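You operate a simulated robot arm through the tools that you are given. There is no shell and no other tool.

Carry out the task below with a simulated two-armed robot. There is one attempt and no reset: what you move stays moved.

## Task
Swap the empty pack in the island's cover press for the earlier dated spare; cover the waiting slide.
Fine: empty pack on the black tray, one press, press head back. Set down upright: cover pack, what you pick out. Where these are worked on the way, their far stop is far enough and under half their travel is too little: press head.

It is judged by the outcome, as a careful person would: the job done as asked, and still so three seconds after it is handed in. It fails if anything else is knocked over, pushed out of place, dropped, spilled or broken. Lids that push on must go on centred and level and be pressed home; caps that screw on are set level and turned clockwise until they are tight.

## Robot
Two 6-joint arms with fingered hands on one trunk that stands fixed in place. Base frame: the origin is at the foot of the trunk, x ahead of it, y to its left, z up. Lengths are in m, angles in degrees, forces in N, time in s.
The left shoulder is at [0.07, 0.191, 1.06], the right one opposite. Payload 4.7 kg a hand.
The tool frame of a hand sits at the grasp point between the pads (the TCP): z along the fingers, y along the line on which they close. The tips reach 0.036 m beyond it. Largest opening 0.12 m; the body of the gripper starts 0.042 m behind the TCP. The gripper is a hand of 5 fingers: y runs from the thumb to the fingers, the wrist lies at [-0.018, -0.113, -0.198] in the tool frame, and closing takes about 1.5 s.
Orientation is that of the tool frame in the base frame, as a unit quaternion [w, x, y, z]. With the fingers straight down and the wrist toward the robot, the tool's x, y and z point along [0, 1, 0], [1, 0, 0] and [0, 0, -1] of the base frame.

## Interface
- The arms move only by the tool arm_command. It takes "left_increments", "right_increments" or both (then of equal length, played together; a hand with none holds still); each is a list of rows, each an object (a shift or turn left out is 0, a gripper value left out holds the last) with "delta_pos": the shift along the tool's x, y, z in units of 150 mm (1.0 is 150 mm), a list of three; "turn": the turn, a rotation vector about the tool's x, y, z in units of 180 degrees (1.0 is 180 degrees), a list of three; "fingers": the finger opening in cm, from 0 to 12. In form: [{"delta_pos": [dx, dy, dz], "turn": [rx, ry, rz], "fingers": fingers}, ...]. A call has 1 to 20 rows; each row is the pose to reach, as a shift and turn from the pose commanded when the call began, along the tool's axes at that moment. A call with a number of a shift or a turn outside -1 to 1 is refused whole. A row lasts 0.2 s, in which the tool goes at most 0.05 m and 8.6 degrees; a call with a longer step from one row to the next is refused whole, and so is a gripper value outside its range. A pose out of reach is approached as far as the arm can. The call stops where the force on the tool passes 40 N (or 10 N more than at its start, if that is more) or the arm is blocked; 0.2 s more then pass. The fingers move at their own pace (about 0.045 m/s each) and stop on an object; they squeeze with about 32 N. The grip force told is the motor's: it shows also when the fingers shut on nothing. Time passes only in rows, and 0.2 s behind the last, so rows that repeat a pose let the fingers close. It gives the time, the measured TCP pose, the force on the tool (base axes), the opening and the grip force at its end, in the units of the frame above (readings bear some noise), with the torque about the TCP (base axes, N m) and any sound that the robot's microphone picked up.
- Cameras (640 x 400 px; columns grow to the right, rows downward): "scene" is now at [0.1298, -0.0488, 1.3139]; the picture's right is [-0.50, -0.86, -0.00], its down [-0.26, 0.15, -0.95] and it looks along [0.82, -0.48, -0.30] (base axes); focal length 282 px, centre (320, 200). "left" rides on the left gripper at [-0.073, -0.091, -0.144] in its tool frame; the picture's right is [-0.80, -0.28, 0.53], its down [0.53, -0.73, 0.42] and it looks along [0.27, 0.62, 0.74] (tool axes); focal length 234 px, centre (320, 200). "right" rides on the right gripper at [0.072, -0.091, -0.143] in its tool frame; the picture's right is [-0.80, 0.28, -0.53], its down [-0.53, -0.73, 0.42] and it looks along [-0.27, 0.62, 0.74] (tool axes); focal length 234 px, centre (320, 200). There is no depth. A picture from a camera that has moved, and an enlarged one, comes with that camera's place and axes in the base frame and with its lens.
- grab_frame(camera): a new picture of that camera. No time passes.
- raise_lower(by): slides the trunk up (or, below 0, down) by that many m; the arms and the scene camera ride with it, the base frame stays. It gives what a move gives, with no picture.
- hand_shape(shape, hand): the hand has 5 fingers and takes this shape, open, in about a second: jaw (thumb against the fingers, like two jaws); tri (thumb and two fingers); tip (a fingertip pinch); poke (one finger out to press); point (the index stretched); flat (the hand flat); cup (the hand cupped); fist (a fist). The gripper value then closes the fingers along that shape, each until it touches; the sizes above hold for jaw. It gives what a move gives, with no picture.
- turn_head(pan, tilt): turns the head with the scene camera to pan (to the left, within 86 degrees either way) and tilt (down, from -29 to 69), counted from straight ahead of the robot. It gives what a move gives.
- close_up(camera, box): a new picture of the part [left, top, right, bottom] of that camera's present view, enlarged. No time passes.
- job_done(): hands the job in; it is judged then, once.

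Nothing tells you positions but the pictures and the camera data. Unless the task says otherwise, let go and move clear before handing in.

The tools are called as a command line: name --argument value ..., lists and objects as JSON in quotes. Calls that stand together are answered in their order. arm_command: Moves the arms, as the interface text tells. Its arguments: {"type":"object","properties":{"left_increments":{"type":"array"},"right_increments":{"type":"array"}},"required":[]} The other tools are called the same way: raise_lower (by) slides the trunk up or down; hand_shape (shape, hand) gives the hand a shape; turn_head (pan, tilt) turns the head that bears the scene camera; grab_frame (camera) takes a picture; close_up (camera, box) takes an enlarged picture of a part of a camera's view; job_done () hands the job in.

At the start:

```text
clock: 0.0
left_tool_pos: [0.7001, -0.1076, 1.3211]
left_tcp_rot: [0.0, 0.707, 0.707, 0.0]
left_force: [-0.1, -0.3, -0.5]
left_torque: [0.04, 0.03, -0.02]
left_finger_gap: 0.1195
left_grip_force: 0.1
left_shape: jaw
right_tool_pos: [0.4277, -0.5665, 1.2624]
right_tcp_rot: [0.0, 0.707, 0.708, -0.001]
right_force: [0.2, -0.4, -0.3]
right_torque: [0.0, 0.01, 0.0]
right_finger_gap: 0.1195
right_grip_force: 0.1
right_shape: jaw
trunk travel left (down, up): [-0.537, 0.403]
head pan, tilt: [-30.2, 17.7]
```

scene: 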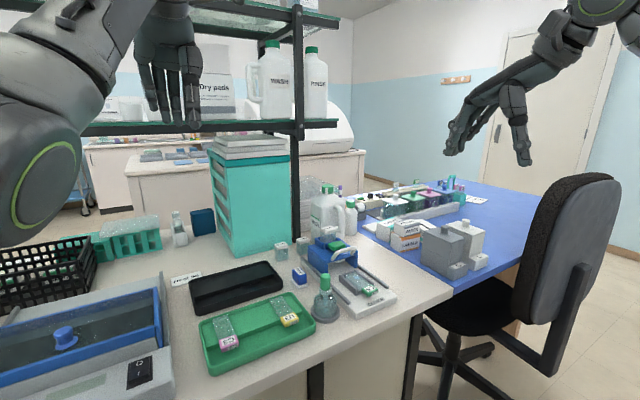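
right: 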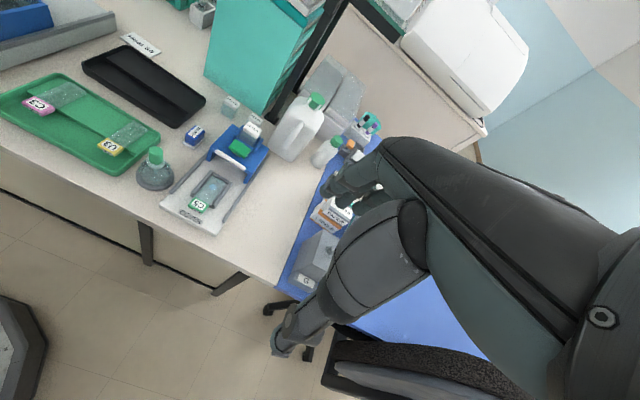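
left: 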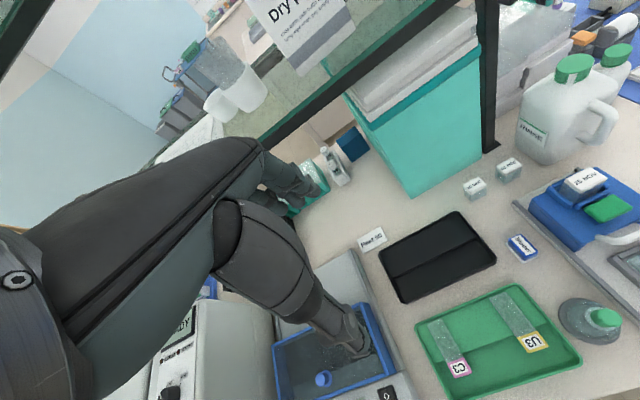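

I see a bench with a blue cover press, a slide in its bed, packs near it, a black tray and a green slide tray. I'll take close-ups to read the labels first.

close_up --camera "left" --box '[440, 130, 640, 280]'

close_up --camera "scene" --box '[260, 220, 410, 330]'

close_up --camera "right" --box '[140, 80, 300, 240]'

close_up --camera "left" --box '[340, 200, 460, 290]'

```text
2.67 times, centred on (540, 205) of left
camera zoom: at [0.6086, -0.1822, 1.4644], right [-0.28, -0.8, -0.53], down [-0.73, 0.53, -0.42], along [0.62, 0.27, -0.74], focal length 624 px, centre (-267, 187)
```

zoom: 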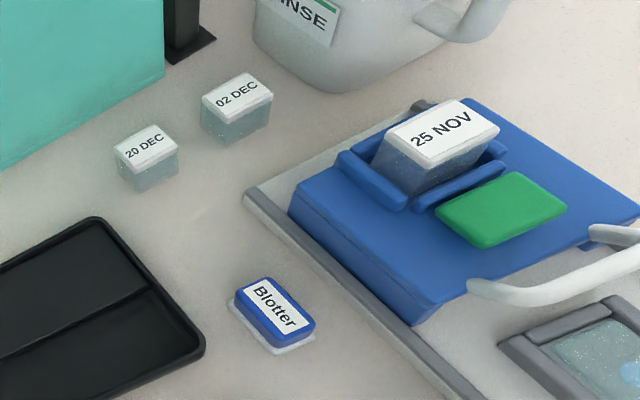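

```text
3.64 times, centred on (335, 275) of scene
camera zoom: at [0.1298, -0.0488, 1.3139], right [-0.5, -0.86, 0.0], down [-0.26, 0.15, -0.95], along [0.82, -0.48, -0.3], focal length 1024 px, centre (266, -73)
```

zoom: 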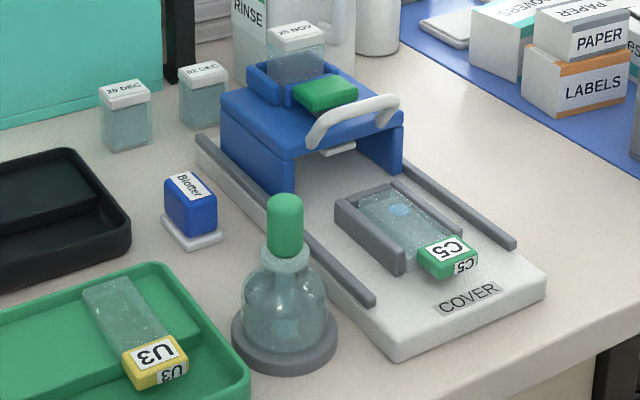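

```text
2.50 times, centred on (220, 160) of right
camera zoom: at [0.338, -0.4944, 1.404], right [0.28, -0.8, 0.53], down [-0.73, -0.53, -0.42], along [0.62, -0.27, -0.74], focal length 585 px, centre (570, 300)
```

zoom: 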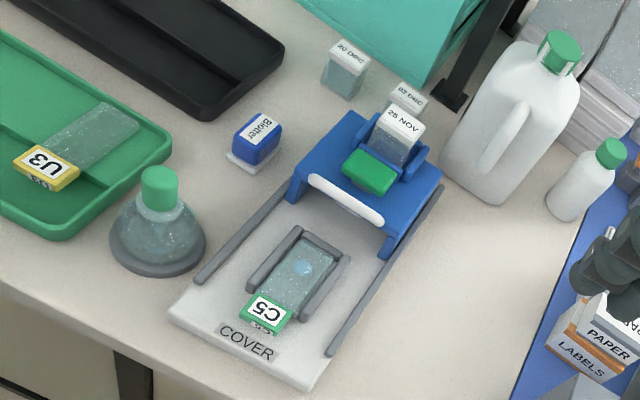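

```text
4.44 times, centred on (400, 245) of left
camera zoom: at [0.6086, -0.1822, 1.4644], right [-0.28, -0.8, -0.53], down [-0.73, 0.53, -0.42], along [0.62, 0.27, -0.74], focal length 1041 px, centre (-36, 0)
```

zoom: 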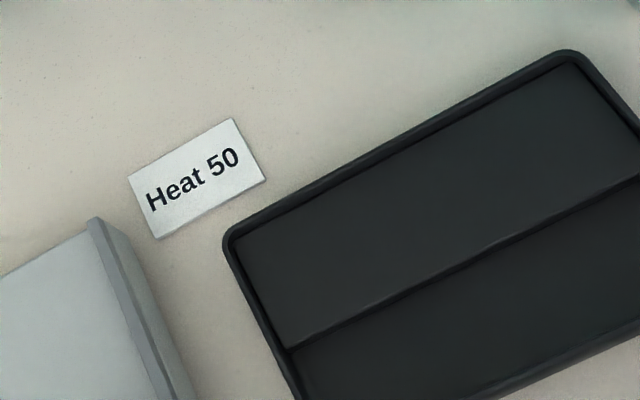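

The pack in the press reads 25 NOV, and the spares read 20 DEC and 02 DEC, so 02 DEC is the earlier one. I'll look around to confirm this is the island's press and to see the layout from other angles.

turn_head --pan -30 --tilt 38

grab_frame --camera "scene"

close_up --camera "scene" --box '[240, 80, 400, 240]'

```text
clock: 0.8
left_tool_pos: [0.6984, -0.1082, 1.3206]
left_tcp_rot: [0.0, 0.707, 0.707, 0.0]
left_force: [-0.6, 0.1, -0.5]
left_torque: [0.0, 0.04, 0.0]
left_finger_gap: 0.1197
left_grip_force: 0.1
left_shape: jaw
right_tool_pos: [0.4286, -0.5648, 1.2602]
right_tcp_rot: [0.0, 0.706, 0.708, 0.0]
right_force: [-0.1, 0.1, 0.8]
right_torque: [-0.02, -0.05, 0.01]
right_finger_gap: 0.1193
right_grip_force: 0.1
right_shape: jaw
trunk travel left (down, up): [-0.537, 0.403]
head pan, tilt: [-30.0, 38.0]
```

```text
taken
camera scene: at [0.1239, -0.0451, 1.2818], right [-0.5, -0.87, 0.0], down [-0.53, 0.31, -0.79], along [0.68, -0.39, -0.62], focal length 282 px, centre (320, 200)
```

scene: 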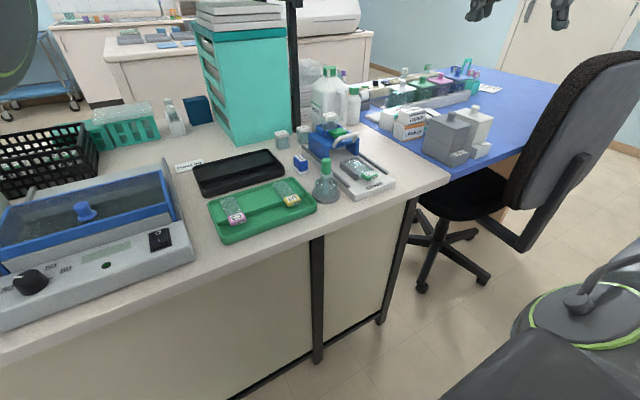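

```text
2.50 times, centred on (320, 160) of scene
camera zoom: at [0.1239, -0.0451, 1.2818], right [-0.5, -0.87, 0.0], down [-0.53, 0.31, -0.79], along [0.68, -0.39, -0.62], focal length 704 px, centre (320, 300)
```

zoom: 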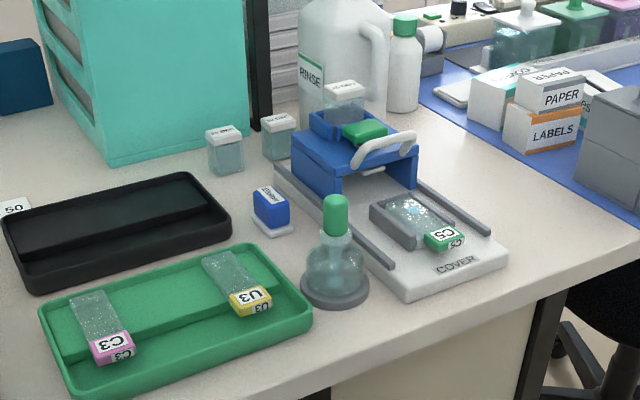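

The scene is clear: press head sits at the rear of its rails, slide C5 waits in the bed, and the table is around z≈0.88. I'll enlarge the press more to understand the pack pocket and the handle.

close_up --camera "left" --box '[540, 150, 640, 220]'

close_up --camera "right" --box '[190, 90, 280, 170]'

close_up --camera "scene" --box '[290, 100, 370, 160]'

turn_head --pan 20 --tilt 20

grab_frame --camera "scene"

```text
5.71 times, centred on (590, 185) of left
camera zoom: at [0.6086, -0.1821, 1.4644], right [-0.28, -0.8, -0.53], down [-0.73, 0.53, -0.42], along [0.62, 0.27, -0.74], focal length 1338 px, centre (-1223, 286)
```

zoom: 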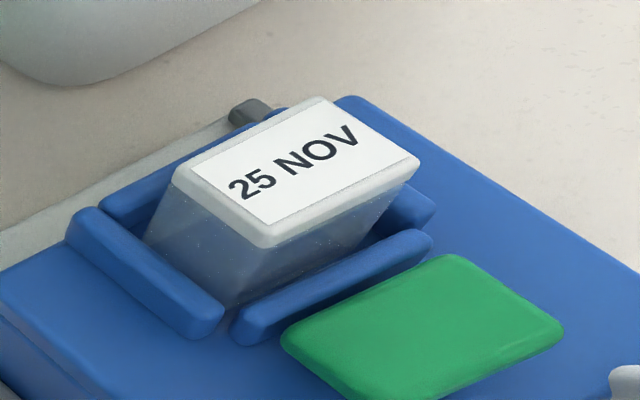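

```text
5.00 times, centred on (235, 130) of right
camera zoom: at [0.3381, -0.4944, 1.4039], right [0.28, -0.8, 0.53], down [-0.73, -0.53, -0.42], along [0.62, -0.27, -0.74], focal length 1171 px, centre (745, 550)
```

zoom: 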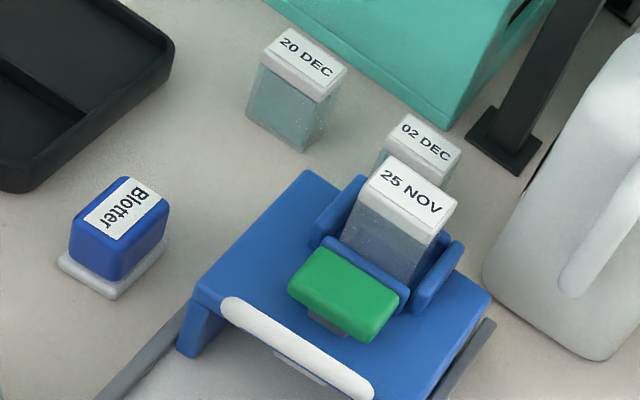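

```text
6.67 times, centred on (330, 130) of scene
camera zoom: at [0.1239, -0.0451, 1.2818], right [-0.5, -0.87, 0.0], down [-0.53, 0.31, -0.79], along [0.68, -0.39, -0.62], focal length 1878 px, centre (253, 667)
```

zoom: 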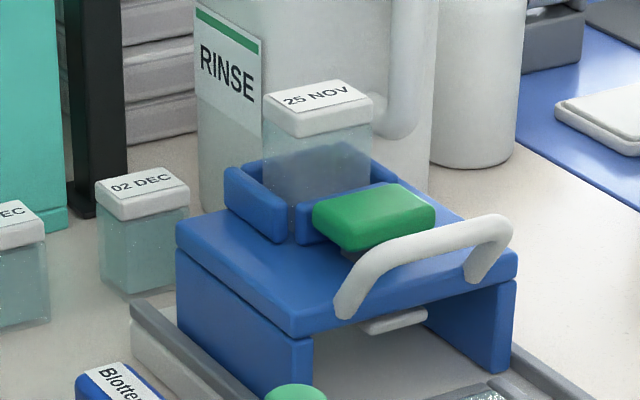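

```text
clock: 2.0
left_tool_pos: [0.7001, -0.1084, 1.3199]
left_tcp_rot: [0.0, 0.706, 0.708, 0.0]
left_force: [-0.4, 0.6, -0.8]
left_torque: [-0.04, -0.01, -0.03]
left_finger_gap: 0.1194
left_grip_force: 0.1
left_shape: jaw
right_tool_pos: [0.4288, -0.5662, 1.2608]
right_tcp_rot: [0.0, 0.707, 0.707, 0.0]
right_force: [0.6, 0.7, -0.7]
right_torque: [0.0, 0.01, -0.01]
right_finger_gap: 0.1196
right_grip_force: 0.1
right_shape: jaw
trunk travel left (down, up): [-0.537, 0.403]
head pan, tilt: [20.0, 20.0]
```

```text
taken
camera scene: at [0.1366, 0.0299, 1.3101], right [0.34, -0.94, 0.0], down [-0.32, -0.12, -0.94], along [0.88, 0.32, -0.34], focal length 282 px, centre (320, 200)
```

scene: 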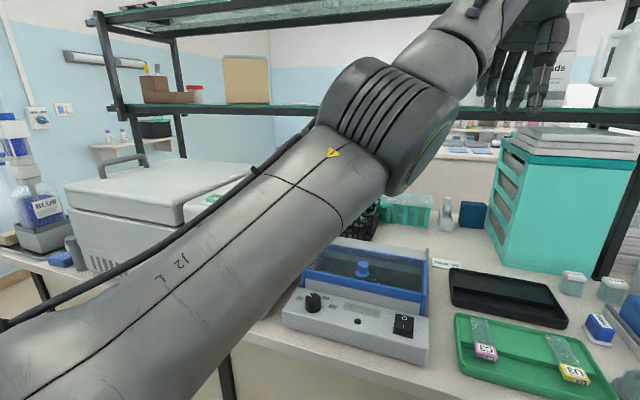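

The spares are tall clear boxes with white lids, and the press pocket has four low walls. I want to see the hand's own shape and the clearances near the rear post and jug, so I'll look at the right hand.

turn_head --pan -60 --tilt 12

grab_frame --camera "scene"

grab_frame --camera "right"

```text
clock: 3.5
left_tool_pos: [0.7002, -0.1091, 1.3215]
left_tcp_rot: [0.0, 0.706, 0.708, 0.0]
left_force: [-1.1, 0.6, 1.3]
left_torque: [-0.05, -0.03, -0.02]
left_finger_gap: 0.1195
left_grip_force: 0.1
left_shape: jaw
right_tool_pos: [0.4268, -0.5658, 1.2602]
right_tcp_rot: [0.0, 0.707, 0.707, 0.001]
right_force: [-0.1, -0.3, 0.5]
right_torque: [-0.02, -0.02, 0.03]
right_finger_gap: 0.1198
right_grip_force: 0.0
right_shape: jaw
trunk travel left (down, up): [-0.537, 0.403]
head pan, tilt: [-60.0, 12.0]
```

```text
taken
camera scene: at [0.0958, -0.0826, 1.3232], right [-0.87, -0.5, 0.0], down [-0.1, 0.18, -0.98], along [0.49, -0.85, -0.21], focal length 282 px, centre (320, 200)
```

scene: 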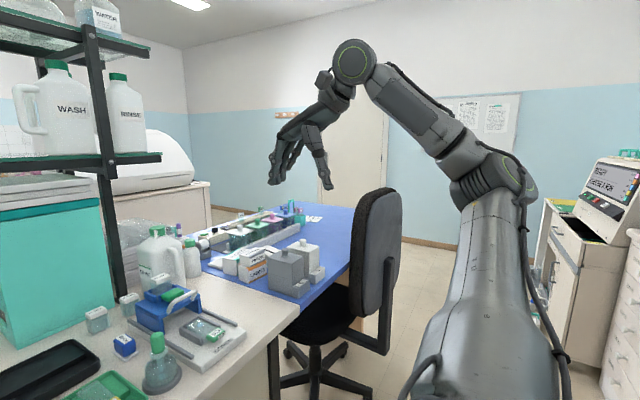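

```text
taken
camera right: at [0.3381, -0.4944, 1.404], right [0.28, -0.8, 0.53], down [-0.73, -0.53, -0.42], along [0.62, -0.27, -0.74], focal length 234 px, centre (320, 200)
```

right: 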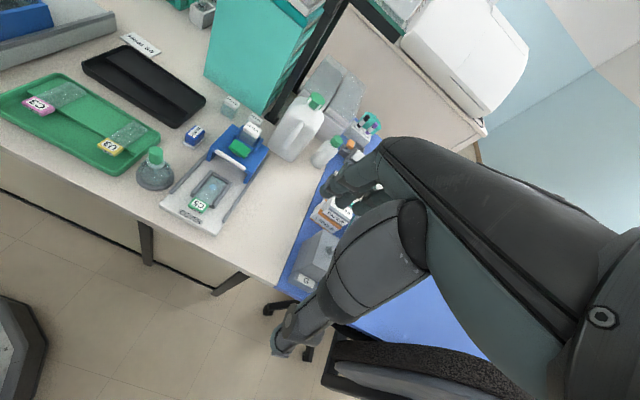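

The hand hangs with its wrist toward the robot and its fingers pointing down. I'll bring the right hand in above the bench, in front of the press, for a closer measuring look.

arm_command --right_increments '[{"delta_pos": [0.05, 0.16, 0.09]}, {"delta_pos": [0.11, 0.36, 0.18]}, {"delta_pos": [0.18, 0.56, 0.28]}, {"delta_pos": [0.24, 0.76, 0.38]}, {"delta_pos": [0.3, 0.9, 0.45]}, {"delta_pos": [0.3, 0.9, 0.45]}]'

grab_frame --camera "right"

grab_frame --camera "scene"

```text
clock: 5.0
left_tool_pos: [0.6995, -0.1089, 1.322]
left_tcp_rot: [0.0, 0.706, 0.708, 0.0]
left_force: [0.3, -1.3, -0.5]
left_torque: [0.02, -0.02, -0.02]
left_finger_gap: 0.1195
left_grip_force: 0.0
left_shape: jaw
right_tool_pos: [0.5618, -0.5216, 1.1924]
right_tcp_rot: [0.0, 0.708, 0.707, 0.0]
right_force: [-0.4, 1.0, 0.5]
right_torque: [0.0, -0.01, -0.02]
right_finger_gap: 0.1196
right_grip_force: 0.0
right_shape: jaw
trunk travel left (down, up): [-0.537, 0.403]
head pan, tilt: [-60.0, 12.0]
```

```text
taken
camera right: at [0.4715, -0.4495, 1.335], right [0.28, -0.8, 0.53], down [-0.73, -0.53, -0.43], along [0.62, -0.27, -0.74], focal length 234 px, centre (320, 200)
```

right: 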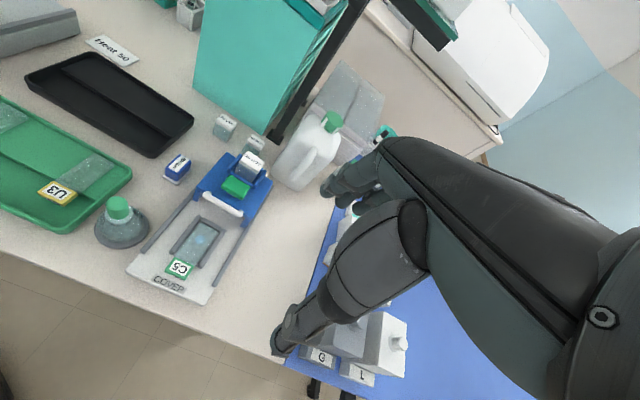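

```text
taken
camera scene: at [0.0949, -0.0831, 1.3232], right [-0.87, -0.5, 0.0], down [-0.1, 0.18, -0.98], along [0.49, -0.85, -0.21], focal length 282 px, centre (320, 200)
```

scene: 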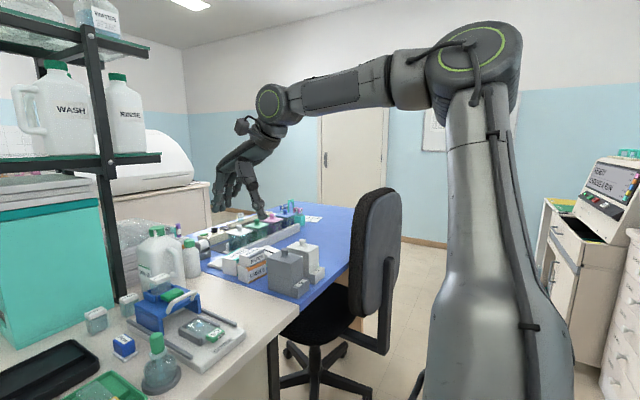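

The view is good. I'll move a bit closer and then take close-ups for measuring.

arm_command --right_increments '[{"delta_pos": [0.07, 0.2, 0.2]}, {"delta_pos": [0.13, 0.4, 0.4]}, {"delta_pos": [0.13, 0.4, 0.45]}, {"delta_pos": [0.13, 0.4, 0.45]}]'

grab_frame --camera "right"

close_up --camera "right" --box '[160, 80, 320, 180]'

close_up --camera "right" --box '[100, 130, 280, 300]'

turn_head --pan -32 --tilt 30

close_up --camera "scene" --box '[240, 100, 420, 260]'

```text
clock: 6.0
left_tool_pos: [0.7011, -0.1079, 1.32]
left_tcp_rot: [0.0, 0.706, 0.708, 0.001]
left_force: [0.0, 0.0, -0.7]
left_torque: [0.02, 0.01, 0.01]
left_finger_gap: 0.1197
left_grip_force: 0.0
left_shape: jaw
right_tool_pos: [0.5979, -0.5156, 1.1219]
right_tcp_rot: [-0.001, 0.707, 0.707, 0.0]
right_force: [-0.7, 0.5, -0.2]
right_torque: [-0.02, 0.04, 0.01]
right_finger_gap: 0.1196
right_grip_force: 0.0
right_shape: jaw
right hand out of reach, approached as far as the arm can: row 1, 2, 3, 4
trunk travel left (down, up): [-0.537, 0.403]
head pan, tilt: [-60.0, 12.0]
```

```text
taken
camera right: at [0.5081, -0.4438, 1.2643], right [0.28, -0.8, 0.52], down [-0.73, -0.53, -0.43], along [0.62, -0.27, -0.74], focal length 234 px, centre (320, 200)
```

right: 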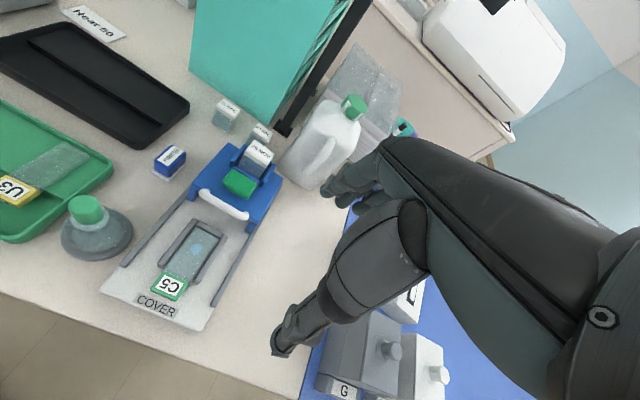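

```text
4.00 times, centred on (240, 130) of right
camera zoom: at [0.5081, -0.4438, 1.2643], right [0.28, -0.8, 0.52], down [-0.73, -0.53, -0.43], along [0.62, -0.27, -0.74], focal length 937 px, centre (640, 480)
```

zoom: 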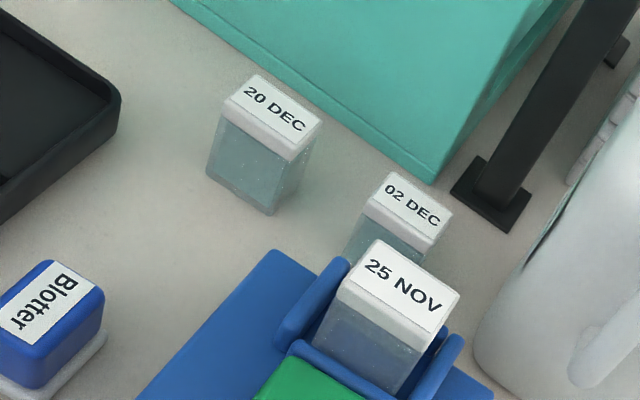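

```text
2.35 times, centred on (190, 215) of right
camera zoom: at [0.5081, -0.4438, 1.2643], right [0.28, -0.8, 0.52], down [-0.73, -0.53, -0.43], along [0.62, -0.27, -0.74], focal length 551 px, centre (626, 165)
```

zoom: 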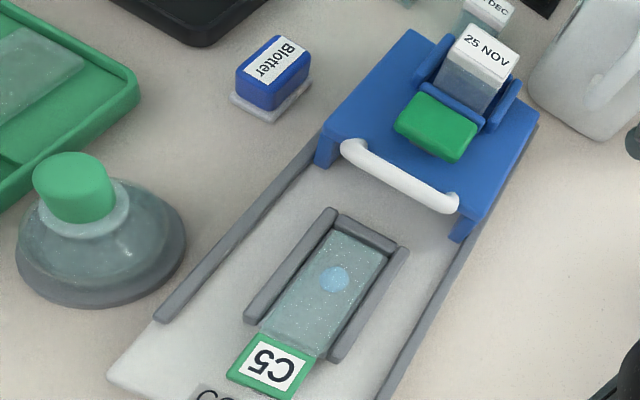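

```text
clock: 6.9
left_tool_pos: [0.6993, -0.1082, 1.3207]
left_tcp_rot: [0.0, 0.707, 0.708, 0.0]
left_force: [-0.3, 0.6, -0.2]
left_torque: [0.01, 0.03, 0.03]
left_finger_gap: 0.1198
left_grip_force: 0.1
left_shape: jaw
right_tool_pos: [0.5981, -0.5163, 1.1216]
right_tcp_rot: [0.001, 0.706, 0.708, 0.001]
right_force: [-0.2, 0.1, -0.3]
right_torque: [0.01, 0.01, 0.0]
right_finger_gap: 0.1198
right_grip_force: 0.1
right_shape: jaw
trunk travel left (down, up): [-0.537, 0.403]
head pan, tilt: [-32.0, 30.0]
```

```text
2.50 times, centred on (330, 180) of scene
camera zoom: at [0.1258, -0.0498, 1.2941], right [-0.53, -0.85, 0.0], down [-0.42, 0.27, -0.87], along [0.73, -0.46, -0.5], focal length 704 px, centre (295, 250)
```

zoom: 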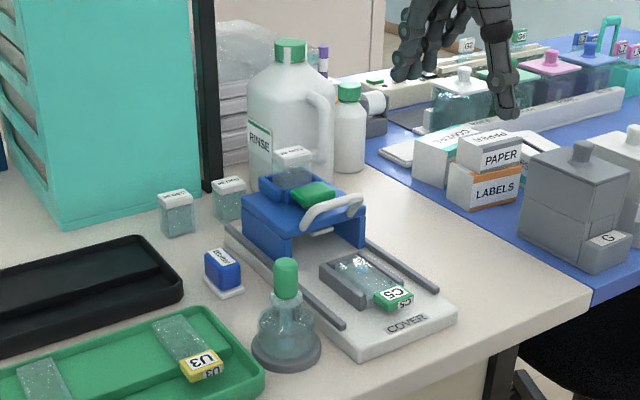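

I place the old pack's top at about (0.735, -0.430, 1.003), the 02 DEC spare's top at about (0.853, -0.407, 0.927), the handle at about (0.660, -0.430, 0.965) and the green key at about (0.697, -0.430, 0.968). The last move came in too near the shoulder, so I'll go farther out and see what the arm reaches above the press.

arm_command --right_increments '[{"delta_pos": [0.1, 0.17, -0.1]}, {"delta_pos": [0.2, 0.34, -0.2]}, {"delta_pos": [0.33, 0.53, -0.2]}, {"delta_pos": [0.467, 0.733, -0.2]}, {"delta_pos": [0.467, 0.733, -0.2]}]'

grab_frame --camera "right"

grab_frame --camera "scene"

```text
clock: 8.1
left_tool_pos: [0.6998, -0.1085, 1.3197]
left_tcp_rot: [0.001, 0.707, 0.708, 0.0]
left_force: [-0.2, -0.1, 0.8]
left_torque: [-0.02, 0.01, 0.01]
left_finger_gap: 0.1198
left_grip_force: 0.1
left_shape: jaw
right_tool_pos: [0.5953, -0.5162, 1.132]
right_tcp_rot: [0.0, 0.706, 0.708, 0.001]
right_force: [0.3, -0.2, -0.9]
right_torque: [-0.04, 0.01, 0.0]
right_finger_gap: 0.12
right_grip_force: 0.0
right_shape: jaw
right hand out of reach, approached as far as the arm can: row 1, 2, 3, 4, 5
trunk travel left (down, up): [-0.537, 0.403]
head pan, tilt: [-32.0, 30.0]
```

```text
taken
camera right: at [0.506, -0.4443, 1.2743], right [0.28, -0.8, 0.53], down [-0.73, -0.53, -0.43], along [0.62, -0.27, -0.74], focal length 234 px, centre (320, 200)
```

right: 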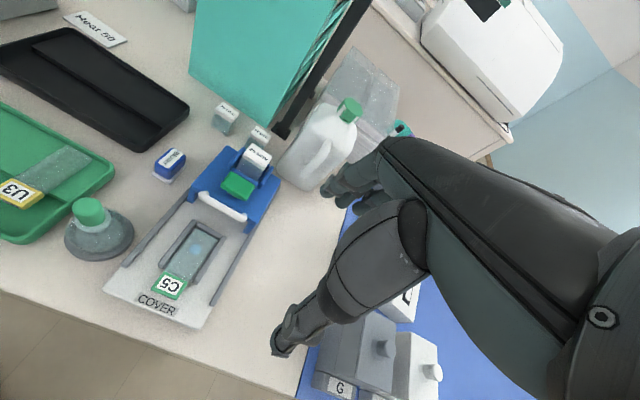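

```text
taken
camera scene: at [0.1259, -0.0498, 1.2941], right [-0.53, -0.85, 0.0], down [-0.42, 0.27, -0.87], along [0.73, -0.46, -0.5], focal length 282 px, centre (320, 200)
```

scene: 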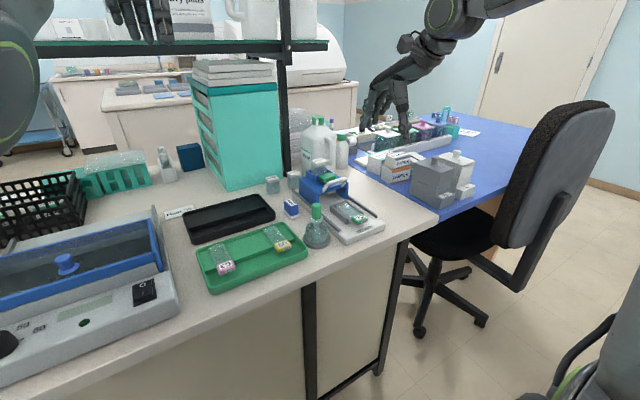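

The arm seems limited by its configuration at this height rather than by length. Since the wrist is well above the shoulder, I'll raise the trunk by 0.2 m so the shoulder sits nearer wrist height. The hands stay clear of the shelves.

raise_lower --by 0.2

grab_frame --camera "scene"

```text
clock: 10.2
left_tool_pos: [0.7008, -0.1086, 1.5198]
left_tcp_rot: [0.0, 0.707, 0.708, -0.001]
left_force: [0.3, 0.4, 0.0]
left_torque: [-0.01, 0.01, 0.01]
left_finger_gap: 0.1194
left_grip_force: 0.1
left_shape: jaw
right_tool_pos: [0.5968, -0.5159, 1.3309]
right_tcp_rot: [0.001, 0.707, 0.708, 0.0]
right_force: [0.4, 0.8, -0.1]
right_torque: [-0.03, -0.03, 0.02]
right_finger_gap: 0.1199
right_grip_force: 0.1
right_shape: jaw
trunk travel left (down, up): [-0.737, 0.203]
head pan, tilt: [-32.0, 30.0]
```

```text
taken
camera scene: at [0.126, -0.0499, 1.494], right [-0.53, -0.85, 0.0], down [-0.42, 0.27, -0.87], along [0.73, -0.46, -0.5], focal length 282 px, centre (320, 200)
```

scene: 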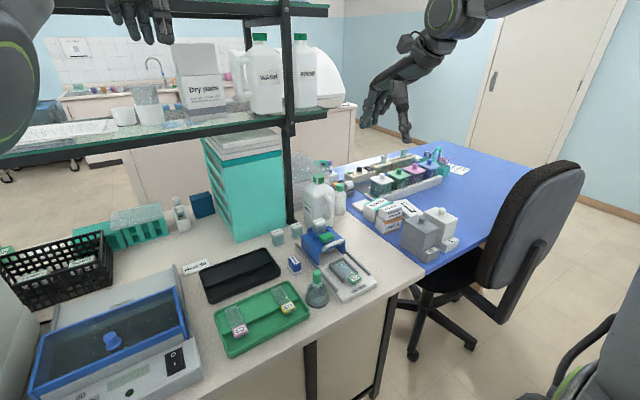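

Now I'll lower the right hand straight down in steps to check the reach.

arm_command --right_increments '[{"delta_pos": [0.08, 0.05, 0.25]}, {"delta_pos": [0.16, 0.1, 0.5]}, {"delta_pos": [0.25, 0.2, 0.75]}, {"delta_pos": [0.35, 0.4, 0.85]}, {"delta_pos": [0.5, 0.6, 0.85]}, {"delta_pos": [0.5, 0.6, 0.85]}]'

grab_frame --camera "scene"

grab_frame --camera "right"

```text
clock: 11.7
left_tool_pos: [0.6991, -0.1084, 1.5201]
left_tcp_rot: [0.0, 0.706, 0.708, 0.0]
left_force: [0.2, 0.4, -0.1]
left_torque: [0.01, 0.01, 0.01]
left_finger_gap: 0.1194
left_grip_force: 0.0
left_shape: jaw
right_tool_pos: [0.5948, -0.4992, 1.2136]
right_tcp_rot: [0.0, 0.706, 0.708, 0.001]
right_force: [0.0, -0.7, -0.3]
right_torque: [-0.01, 0.01, -0.03]
right_finger_gap: 0.12
right_grip_force: 0.1
right_shape: jaw
right hand out of reach, approached as far as the arm can: row 1, 2, 3, 4, 5, 6
trunk travel left (down, up): [-0.737, 0.203]
head pan, tilt: [-32.0, 30.0]
```

```text
taken
camera scene: at [0.1256, -0.0495, 1.4941], right [-0.53, -0.85, 0.0], down [-0.42, 0.26, -0.87], along [0.73, -0.46, -0.5], focal length 282 px, centre (320, 200)
```

scene: 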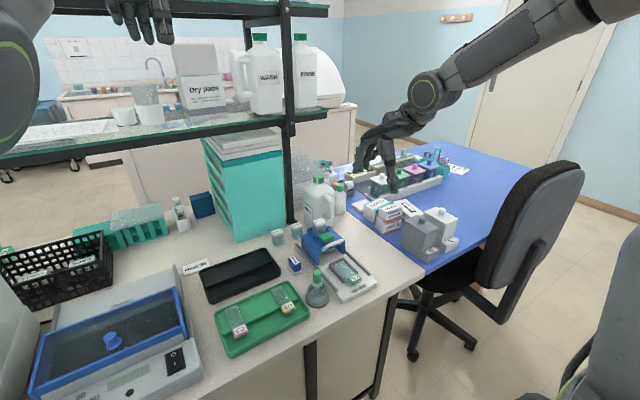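

```text
taken
camera right: at [0.505, -0.4285, 1.3564], right [0.28, -0.8, 0.53], down [-0.73, -0.53, -0.43], along [0.62, -0.26, -0.74], focal length 234 px, centre (320, 200)
```

right: 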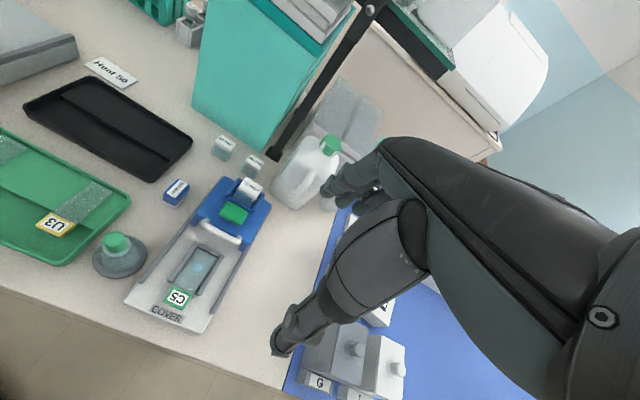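

The right hand is stuck at x≈0.595 with this straight-ahead yaw. I'll test whether turning the hand outward about the vertical frees the wrist.

arm_command --right_increments '[{"turn": [0, 0, 0.045]}, {"turn": [0, 0, 0.09]}, {"turn": [0, 0, 0.135]}, {"turn": [0, 0, 0.135]}]'

```text
clock: 12.7
left_tool_pos: [0.6988, -0.1072, 1.5214]
left_tcp_rot: [0.001, 0.706, 0.708, 0.0]
left_force: [-0.5, 0.3, 0.0]
left_torque: [0.0, 0.02, -0.04]
left_finger_gap: 0.1195
left_grip_force: 0.0
left_shape: jaw
right_tool_pos: [0.5713, -0.5188, 1.2156]
right_tcp_rot: [0.0, 0.84, 0.543, 0.001]
right_force: [-0.1, 0.0, -0.5]
right_torque: [-0.01, 0.02, 0.02]
right_finger_gap: 0.1197
right_grip_force: 0.1
right_shape: jaw
right hand out of reach, approached as far as the arm can: row 1, 2, 3, 4
trunk travel left (down, up): [-0.737, 0.203]
head pan, tilt: [-32.0, 30.0]
```

Turning outward made it worse, with the position falling back, so I'll try turning inward instead.

arm_command --right_increments '[{"turn": [0, 0, -0.045]}, {"turn": [0, 0, -0.09]}, {"turn": [0, 0, -0.135]}, {"turn": [0, 0, -0.18]}, {"turn": [0, 0, -0.225]}, {"turn": [0, 0, -0.27]}, {"turn": [0, 0, -0.27]}]'

grab_frame --camera "scene"

```text
clock: 14.2
left_tool_pos: [0.6982, -0.109, 1.5216]
left_tcp_rot: [0.0, 0.706, 0.708, -0.001]
left_force: [0.0, -0.5, -0.5]
left_torque: [0.02, -0.01, 0.0]
left_finger_gap: 0.1195
left_grip_force: 0.1
left_shape: jaw
right_tool_pos: [0.567, -0.5186, 1.2161]
right_tcp_rot: [0.001, 0.543, 0.84, 0.001]
right_force: [-0.1, -0.1, 0.7]
right_torque: [0.0, -0.03, -0.01]
right_finger_gap: 0.12
right_grip_force: 0.1
right_shape: jaw
right hand out of reach, approached as far as the arm can: row 6, 7
trunk travel left (down, up): [-0.737, 0.203]
head pan, tilt: [-32.0, 30.0]
```

```text
taken
camera scene: at [0.1254, -0.0499, 1.4941], right [-0.53, -0.85, 0.0], down [-0.42, 0.27, -0.87], along [0.73, -0.46, -0.5], focal length 282 px, centre (320, 200)
```

scene: 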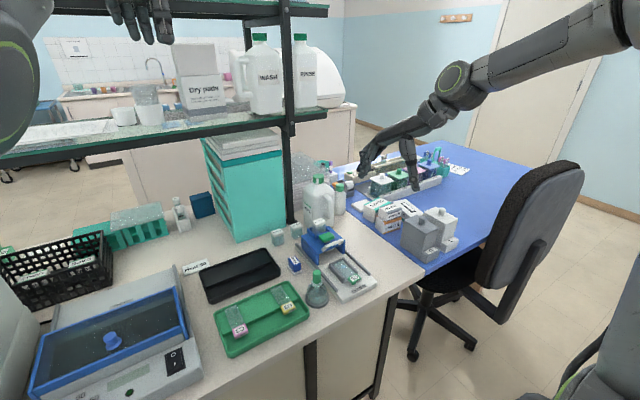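

After an out-of-reach move the command restarts from the achieved pose, which helps. I'll yaw back to straight and test motion inward (+y).

arm_command --right_increments '[{"delta_pos": [0.0, -0.1, 0], "turn": [0, 0, 0.045]}, {"delta_pos": [0.1, -0.1, 0], "turn": [0, 0, 0.09]}, {"delta_pos": [0.3, -0.2, 0], "turn": [0, 0, 0.135]}, {"delta_pos": [0.5, -0.3, 0], "turn": [0, 0, 0.135]}, {"delta_pos": [0.7, -0.4, 0], "turn": [0, 0, 0.135]}, {"delta_pos": [0.9, -0.45, 0], "turn": [0, 0, 0.135]}]'

grab_frame --camera "scene"

```text
clock: 15.7
left_tool_pos: [0.6992, -0.1064, 1.5211]
left_tcp_rot: [0.0, 0.707, 0.707, 0.0]
left_force: [0.1, 1.3, -0.8]
left_torque: [-0.04, 0.01, -0.01]
left_finger_gap: 0.1198
left_grip_force: 0.1
left_shape: jaw
right_tool_pos: [0.4521, -0.4155, 1.2181]
right_tcp_rot: [0.002, 0.707, 0.708, 0.001]
right_force: [-0.2, 1.0, -0.2]
right_torque: [0.0, -0.01, -0.01]
right_finger_gap: 0.1199
right_grip_force: 0.0
right_shape: jaw
right hand out of reach, approached as far as the arm can: row 5, 6
trunk travel left (down, up): [-0.737, 0.203]
head pan, tilt: [-32.0, 30.0]
```

```text
taken
camera scene: at [0.1253, -0.047, 1.4943], right [-0.53, -0.85, 0.0], down [-0.42, 0.26, -0.87], along [0.74, -0.46, -0.5], focal length 282 px, centre (320, 200)
```

scene: 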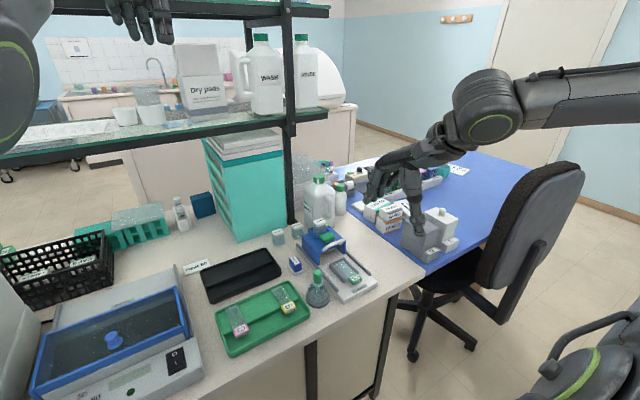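

Now, with straight yaw at y≈-0.415, I'll try moving straight forward.

arm_command --right_increments '[{"delta_pos": [0, 0.25, 0]}, {"delta_pos": [0, 0.5, 0]}, {"delta_pos": [0, 0.75, 0]}, {"delta_pos": [0, 1.0, 0]}, {"delta_pos": [0, 1.0, 0]}]'

arm_command --right_increments '[{"delta_pos": [0, 0.25, 0]}, {"delta_pos": [0, 0.5, 0]}, {"delta_pos": [0, 0.5, 0]}]'

grab_frame --camera "scene"

```text
clock: 16.9
left_tool_pos: [0.6987, -0.1065, 1.5209]
left_tcp_rot: [0.0, 0.707, 0.707, -0.001]
left_force: [0.8, 0.4, 0.2]
left_torque: [-0.02, 0.01, -0.01]
left_finger_gap: 0.1197
left_grip_force: 0.0
left_shape: jaw
right_tool_pos: [0.561, -0.4512, 1.2198]
right_tcp_rot: [0.001, 0.707, 0.707, 0.0]
right_force: [0.0, -0.1, -0.3]
right_torque: [-0.04, -0.02, 0.0]
right_finger_gap: 0.12
right_grip_force: 0.1
right_shape: jaw
right hand out of reach, approached as far as the arm can: row 3, 4, 5
trunk travel left (down, up): [-0.737, 0.203]
head pan, tilt: [-32.0, 30.0]
```

```text
clock: 17.6
left_tool_pos: [0.6988, -0.1089, 1.5208]
left_tcp_rot: [0.0, 0.706, 0.708, 0.0]
left_force: [-0.5, 0.4, 0.4]
left_torque: [0.01, -0.02, 0.0]
left_finger_gap: 0.1195
left_grip_force: 0.0
left_shape: jaw
right_tool_pos: [0.5821, -0.4796, 1.2225]
right_tcp_rot: [0.001, 0.707, 0.708, 0.001]
right_force: [-0.8, 0.4, -0.5]
right_torque: [0.0, 0.02, -0.02]
right_finger_gap: 0.1199
right_grip_force: 0.1
right_shape: jaw
right hand out of reach, approached as far as the arm can: row 1, 2, 3
trunk travel left (down, up): [-0.737, 0.203]
head pan, tilt: [-32.0, 30.0]
```

```text
taken
camera scene: at [0.1254, -0.0492, 1.4942], right [-0.53, -0.85, 0.0], down [-0.42, 0.26, -0.87], along [0.73, -0.46, -0.5], focal length 282 px, centre (320, 200)
```

scene: 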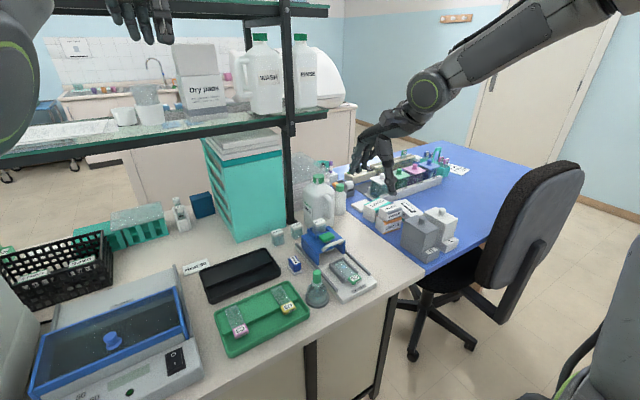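

The limit looks like a joint limit in this arm configuration, since the reachable points lie along a line about 36° out from the shoulder. I'll try raising the hand and then going forward to see if the arm frees up.

arm_command --right_increments '[{"delta_pos": [0, 0, -0.3]}, {"delta_pos": [0, 0, -0.6]}, {"delta_pos": [0, 0, -0.9]}, {"delta_pos": [0, 0.2, -1.0]}, {"delta_pos": [0, 0.5, -1.0]}, {"delta_pos": [0, 0.8, -1.0]}, {"delta_pos": [0, 0.8, -1.0]}]'

grab_frame --camera "scene"

```text
clock: 19.2
left_tool_pos: [0.6985, -0.1069, 1.5214]
left_tcp_rot: [0.0, 0.707, 0.708, 0.0]
left_force: [-0.1, 0.6, 0.0]
left_torque: [-0.04, 0.0, 0.02]
left_finger_gap: 0.1194
left_grip_force: 0.1
left_shape: jaw
right_tool_pos: [0.6021, -0.5324, 1.3478]
right_tcp_rot: [0.001, 0.706, 0.708, 0.002]
right_force: [-0.3, -0.2, 0.8]
right_torque: [0.0, 0.0, 0.02]
right_finger_gap: 0.12
right_grip_force: 0.0
right_shape: jaw
right hand out of reach, approached as far as the arm can: row 2, 3, 4, 5, 6, 7
trunk travel left (down, up): [-0.737, 0.203]
head pan, tilt: [-32.0, 30.0]
```

```text
taken
camera scene: at [0.1251, -0.0492, 1.4942], right [-0.53, -0.85, 0.0], down [-0.42, 0.26, -0.87], along [0.73, -0.46, -0.5], focal length 282 px, centre (320, 200)
```

scene: 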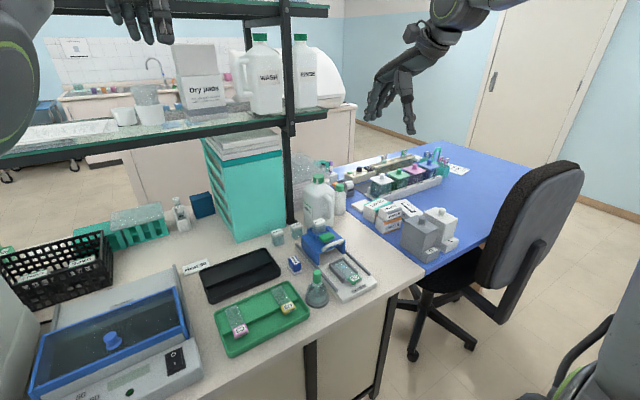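

I'd like to see how the right arm is folded, so I'll look toward its elbow.

turn_head --pan -75 --tilt 5

grab_frame --camera "scene"

grab_frame --camera "left"

```text
clock: 20.4
left_tool_pos: [0.7008, -0.108, 1.5209]
left_tcp_rot: [0.001, 0.706, 0.708, 0.001]
left_force: [-0.5, 0.6, 0.2]
left_torque: [0.0, 0.03, -0.02]
left_finger_gap: 0.1194
left_grip_force: 0.0
left_shape: jaw
right_tool_pos: [0.6023, -0.5342, 1.346]
right_tcp_rot: [0.001, 0.706, 0.708, 0.001]
right_force: [-0.3, -0.4, -0.7]
right_torque: [0.01, -0.07, 0.01]
right_finger_gap: 0.12
right_grip_force: 0.1
right_shape: jaw
trunk travel left (down, up): [-0.737, 0.203]
head pan, tilt: [-75.0, 5.0]
```

```text
taken
camera scene: at [0.073, -0.0906, 1.5345], right [-0.97, -0.26, 0.0], down [-0.02, 0.08, -1.0], along [0.26, -0.96, -0.09], focal length 282 px, centre (320, 200)
```

scene: 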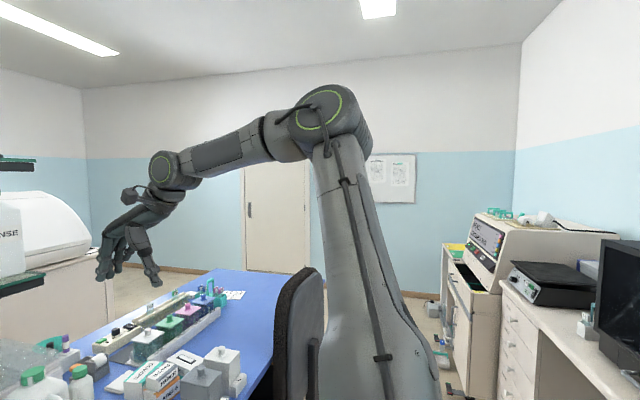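

```text
taken
camera left: at [0.6087, -0.1821, 1.6644], right [-0.28, -0.8, -0.53], down [-0.73, 0.53, -0.42], along [0.62, 0.27, -0.74], focal length 234 px, centre (320, 200)
```

left: 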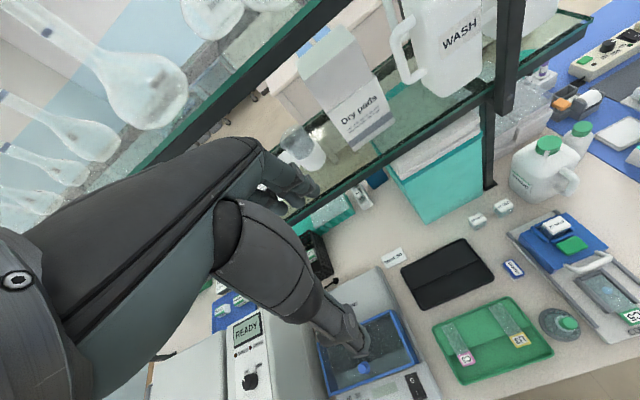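

The elbow is up and out with the forearm pointing forward, and the wrist may be at a limit. I'll test tilting the fingers forward a little while reaching forward.

arm_command --right_increments '[{"turn": [-0.045, 0, 0]}, {"turn": [-0.09, 0, 0]}, {"turn": [-0.135, 0, 0]}, {"turn": [-0.135, 0, 0], "delta_pos": [0.1, 0.2, 0]}, {"turn": [-0.135, 0, 0], "delta_pos": [0.2, 0.4, 0]}, {"turn": [-0.135, 0, 0], "delta_pos": [0.3, 0.6, 0]}]'

grab_frame --camera "scene"

```text
clock: 21.8
left_tool_pos: [0.6991, -0.1127, 1.5219]
left_tcp_rot: [0.0, 0.707, 0.707, 0.0]
left_force: [-0.1, -0.7, -0.3]
left_torque: [0.08, -0.04, 0.0]
left_finger_gap: 0.12
left_grip_force: 0.0
left_shape: jaw
right_tool_pos: [0.6652, -0.5054, 1.3452]
right_tcp_rot: [0.15, 0.69, 0.692, 0.151]
right_force: [-0.8, -0.7, 0.5]
right_torque: [0.05, 0.0, 0.02]
right_finger_gap: 0.1196
right_grip_force: 0.0
right_shape: jaw
right hand out of reach, approached as far as the arm can: row 6
trunk travel left (down, up): [-0.737, 0.203]
head pan, tilt: [-75.0, 5.0]
```

```text
taken
camera scene: at [0.072, -0.0941, 1.5343], right [-0.97, -0.26, 0.0], down [-0.02, 0.09, -1.0], along [0.26, -0.96, -0.09], focal length 282 px, centre (320, 200)
```

scene: 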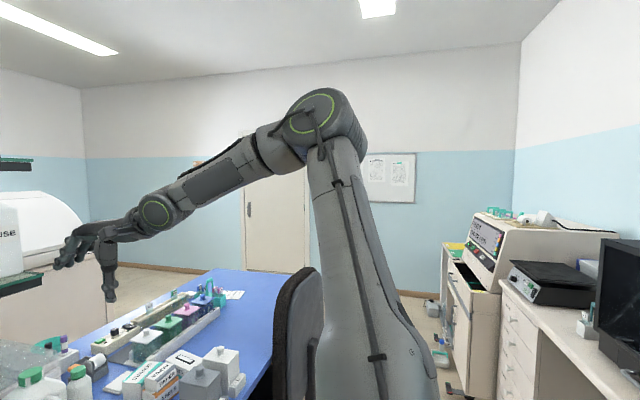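

Tilting forward freed the hand, but the wrist point sits at the same limit curve. I'll look down at the shoulder and upper arm to understand the arm's configuration.

turn_head --pan -86 --tilt 45

grab_frame --camera "scene"

turn_head --pan -40 --tilt 5

grab_frame --camera "scene"

turn_head --pan 50 --tilt 15

grab_frame --camera "scene"

```text
clock: 22.8
left_tool_pos: [0.6991, -0.1083, 1.5203]
left_tcp_rot: [0.0, 0.707, 0.708, 0.0]
left_force: [-0.4, 0.6, 1.3]
left_torque: [-0.02, -0.02, -0.04]
left_finger_gap: 0.1197
left_grip_force: 0.0
left_shape: jaw
right_tool_pos: [0.6677, -0.5018, 1.3453]
right_tcp_rot: [0.15, 0.691, 0.692, 0.149]
right_force: [-0.8, 0.2, -0.1]
right_torque: [-0.02, -0.04, 0.0]
right_finger_gap: 0.1197
right_grip_force: 0.1
right_shape: jaw
trunk travel left (down, up): [-0.737, 0.203]
head pan, tilt: [-85.9, 45.0]
```

```text
taken
camera scene: at [0.0553, -0.0828, 1.4716], right [-1.0, -0.07, 0.0], down [-0.05, 0.7, -0.71], along [0.05, -0.71, -0.71], focal length 282 px, centre (320, 200)
```

scene: 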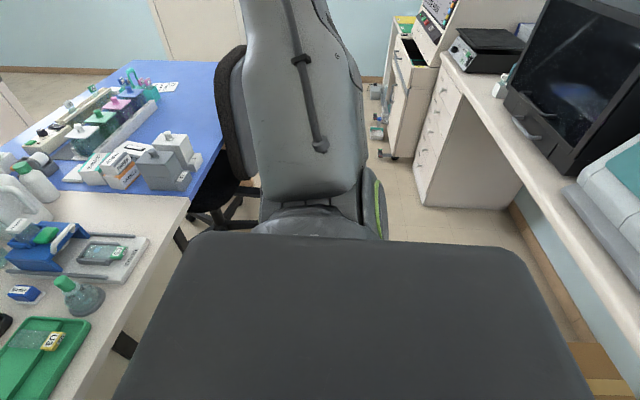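

```text
clock: 23.9
left_tool_pos: [0.6993, -0.1073, 1.5206]
left_tcp_rot: [-0.001, 0.706, 0.708, 0.0]
left_force: [0.0, -0.4, 0.0]
left_torque: [0.0, -0.01, 0.01]
left_finger_gap: 0.1198
left_grip_force: 0.0
left_shape: jaw
right_tool_pos: [0.6667, -0.5024, 1.3453]
right_tcp_rot: [0.149, 0.691, 0.692, 0.149]
right_force: [0.0, -0.1, -0.2]
right_torque: [-0.02, 0.03, -0.02]
right_finger_gap: 0.1198
right_grip_force: 0.1
right_shape: jaw
trunk travel left (down, up): [-0.737, 0.203]
head pan, tilt: [-40.0, 5.0]
```

```text
taken
camera scene: at [0.1196, -0.0609, 1.5344], right [-0.64, -0.77, 0.0], down [-0.07, 0.06, -1.0], along [0.76, -0.64, -0.09], focal length 282 px, centre (320, 200)
```

scene: 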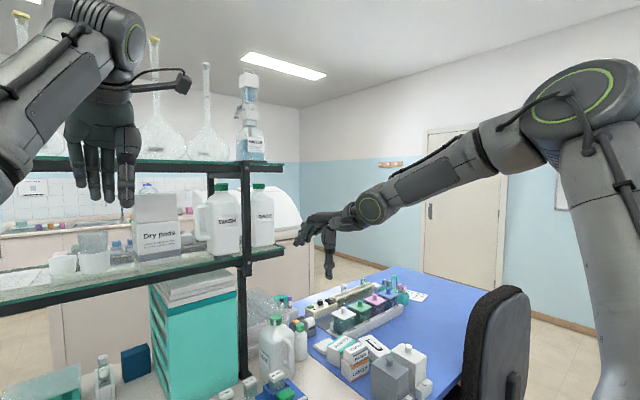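

```text
clock: 25.6
left_tool_pos: [0.7, -0.1075, 1.5199]
left_tcp_rot: [0.0, 0.706, 0.708, 0.0]
left_force: [0.2, -0.5, 0.4]
left_torque: [0.03, -0.01, -0.02]
left_finger_gap: 0.1195
left_grip_force: 0.0
left_shape: jaw
right_tool_pos: [0.6661, -0.5027, 1.345]
right_tcp_rot: [0.149, 0.691, 0.692, 0.15]
right_force: [0.2, 0.5, 0.3]
right_torque: [0.02, -0.01, 0.05]
right_finger_gap: 0.12
right_grip_force: 0.0
right_shape: jaw
trunk travel left (down, up): [-0.737, 0.203]
head pan, tilt: [50.0, 15.0]
```

```text
taken
camera scene: at [0.1093, 0.0696, 1.5183], right [0.77, -0.64, 0.0], down [-0.17, -0.2, -0.97], along [0.62, 0.74, -0.26], focal length 282 px, centre (320, 200)
```

scene: 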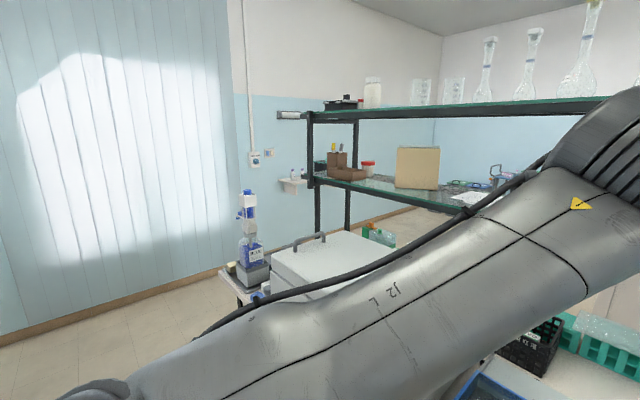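

The right upper arm points up and out. I'll test going lower relative to the shoulder: straighten the tool, go down at a clear spot over the bench's front edge, then push inward.

arm_command --right_increments '[{"turn": [0.045, 0, 0], "delta_pos": [0, -0.2, -0.1]}, {"turn": [0.09, 0, 0], "delta_pos": [0, -0.45, -0.1]}, {"turn": [0.133, 0, 0], "delta_pos": [0, -0.6, -0.1]}, {"turn": [0.133, 0, 0], "delta_pos": [0, -0.7, 0.15]}, {"turn": [0.133, 0, 0], "delta_pos": [0, -0.75, 0.4]}, {"turn": [0.133, 0, 0], "delta_pos": [0, -0.85, 0.65]}, {"turn": [0.133, 0, 0], "delta_pos": [0, -0.95, 0.9]}]'

turn_head --pan -40 --tilt 25

grab_frame --camera "scene"

```text
clock: 27.2
left_tool_pos: [0.7009, -0.1092, 1.5199]
left_tcp_rot: [-0.001, 0.707, 0.708, -0.001]
left_force: [0.3, -0.7, -0.4]
left_torque: [0.02, -0.02, 0.0]
left_finger_gap: 0.1198
left_grip_force: 0.1
left_shape: jaw
right_tool_pos: [0.5921, -0.5037, 1.1649]
right_tcp_rot: [0.001, 0.707, 0.707, 0.003]
right_force: [0.5, 0.1, -0.9]
right_torque: [-0.01, 0.01, 0.02]
right_finger_gap: 0.1199
right_grip_force: 0.1
right_shape: jaw
trunk travel left (down, up): [-0.737, 0.203]
head pan, tilt: [50.0, 15.0]
```

```text
clock: 28.9
left_tool_pos: [0.7, -0.1079, 1.5209]
left_tcp_rot: [0.0, 0.707, 0.708, 0.0]
left_force: [0.1, -0.2, 0.2]
left_torque: [0.03, -0.02, 0.0]
left_finger_gap: 0.1193
left_grip_force: 0.0
left_shape: jaw
right_tool_pos: [0.5924, -0.5033, 1.1663]
right_tcp_rot: [0.002, 0.706, 0.708, 0.003]
right_force: [-0.2, -0.2, 0.2]
right_torque: [0.02, 0.04, 0.03]
right_finger_gap: 0.1199
right_grip_force: 0.0
right_shape: jaw
trunk travel left (down, up): [-0.737, 0.203]
head pan, tilt: [-40.0, 25.0]
```

```text
taken
camera scene: at [0.1199, -0.0611, 1.5021], right [-0.64, -0.77, 0.0], down [-0.32, 0.27, -0.91], along [0.69, -0.58, -0.42], focal length 282 px, centre (320, 200)
```

scene: 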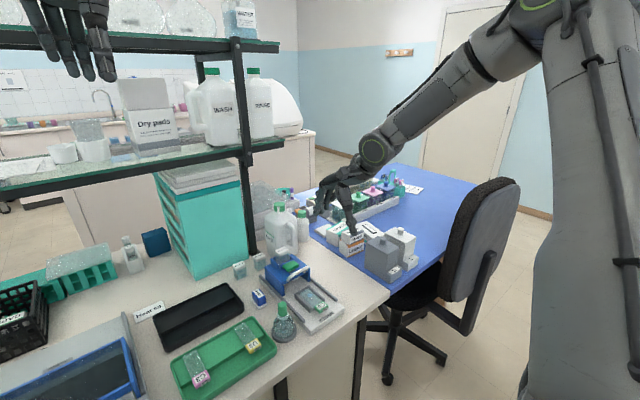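

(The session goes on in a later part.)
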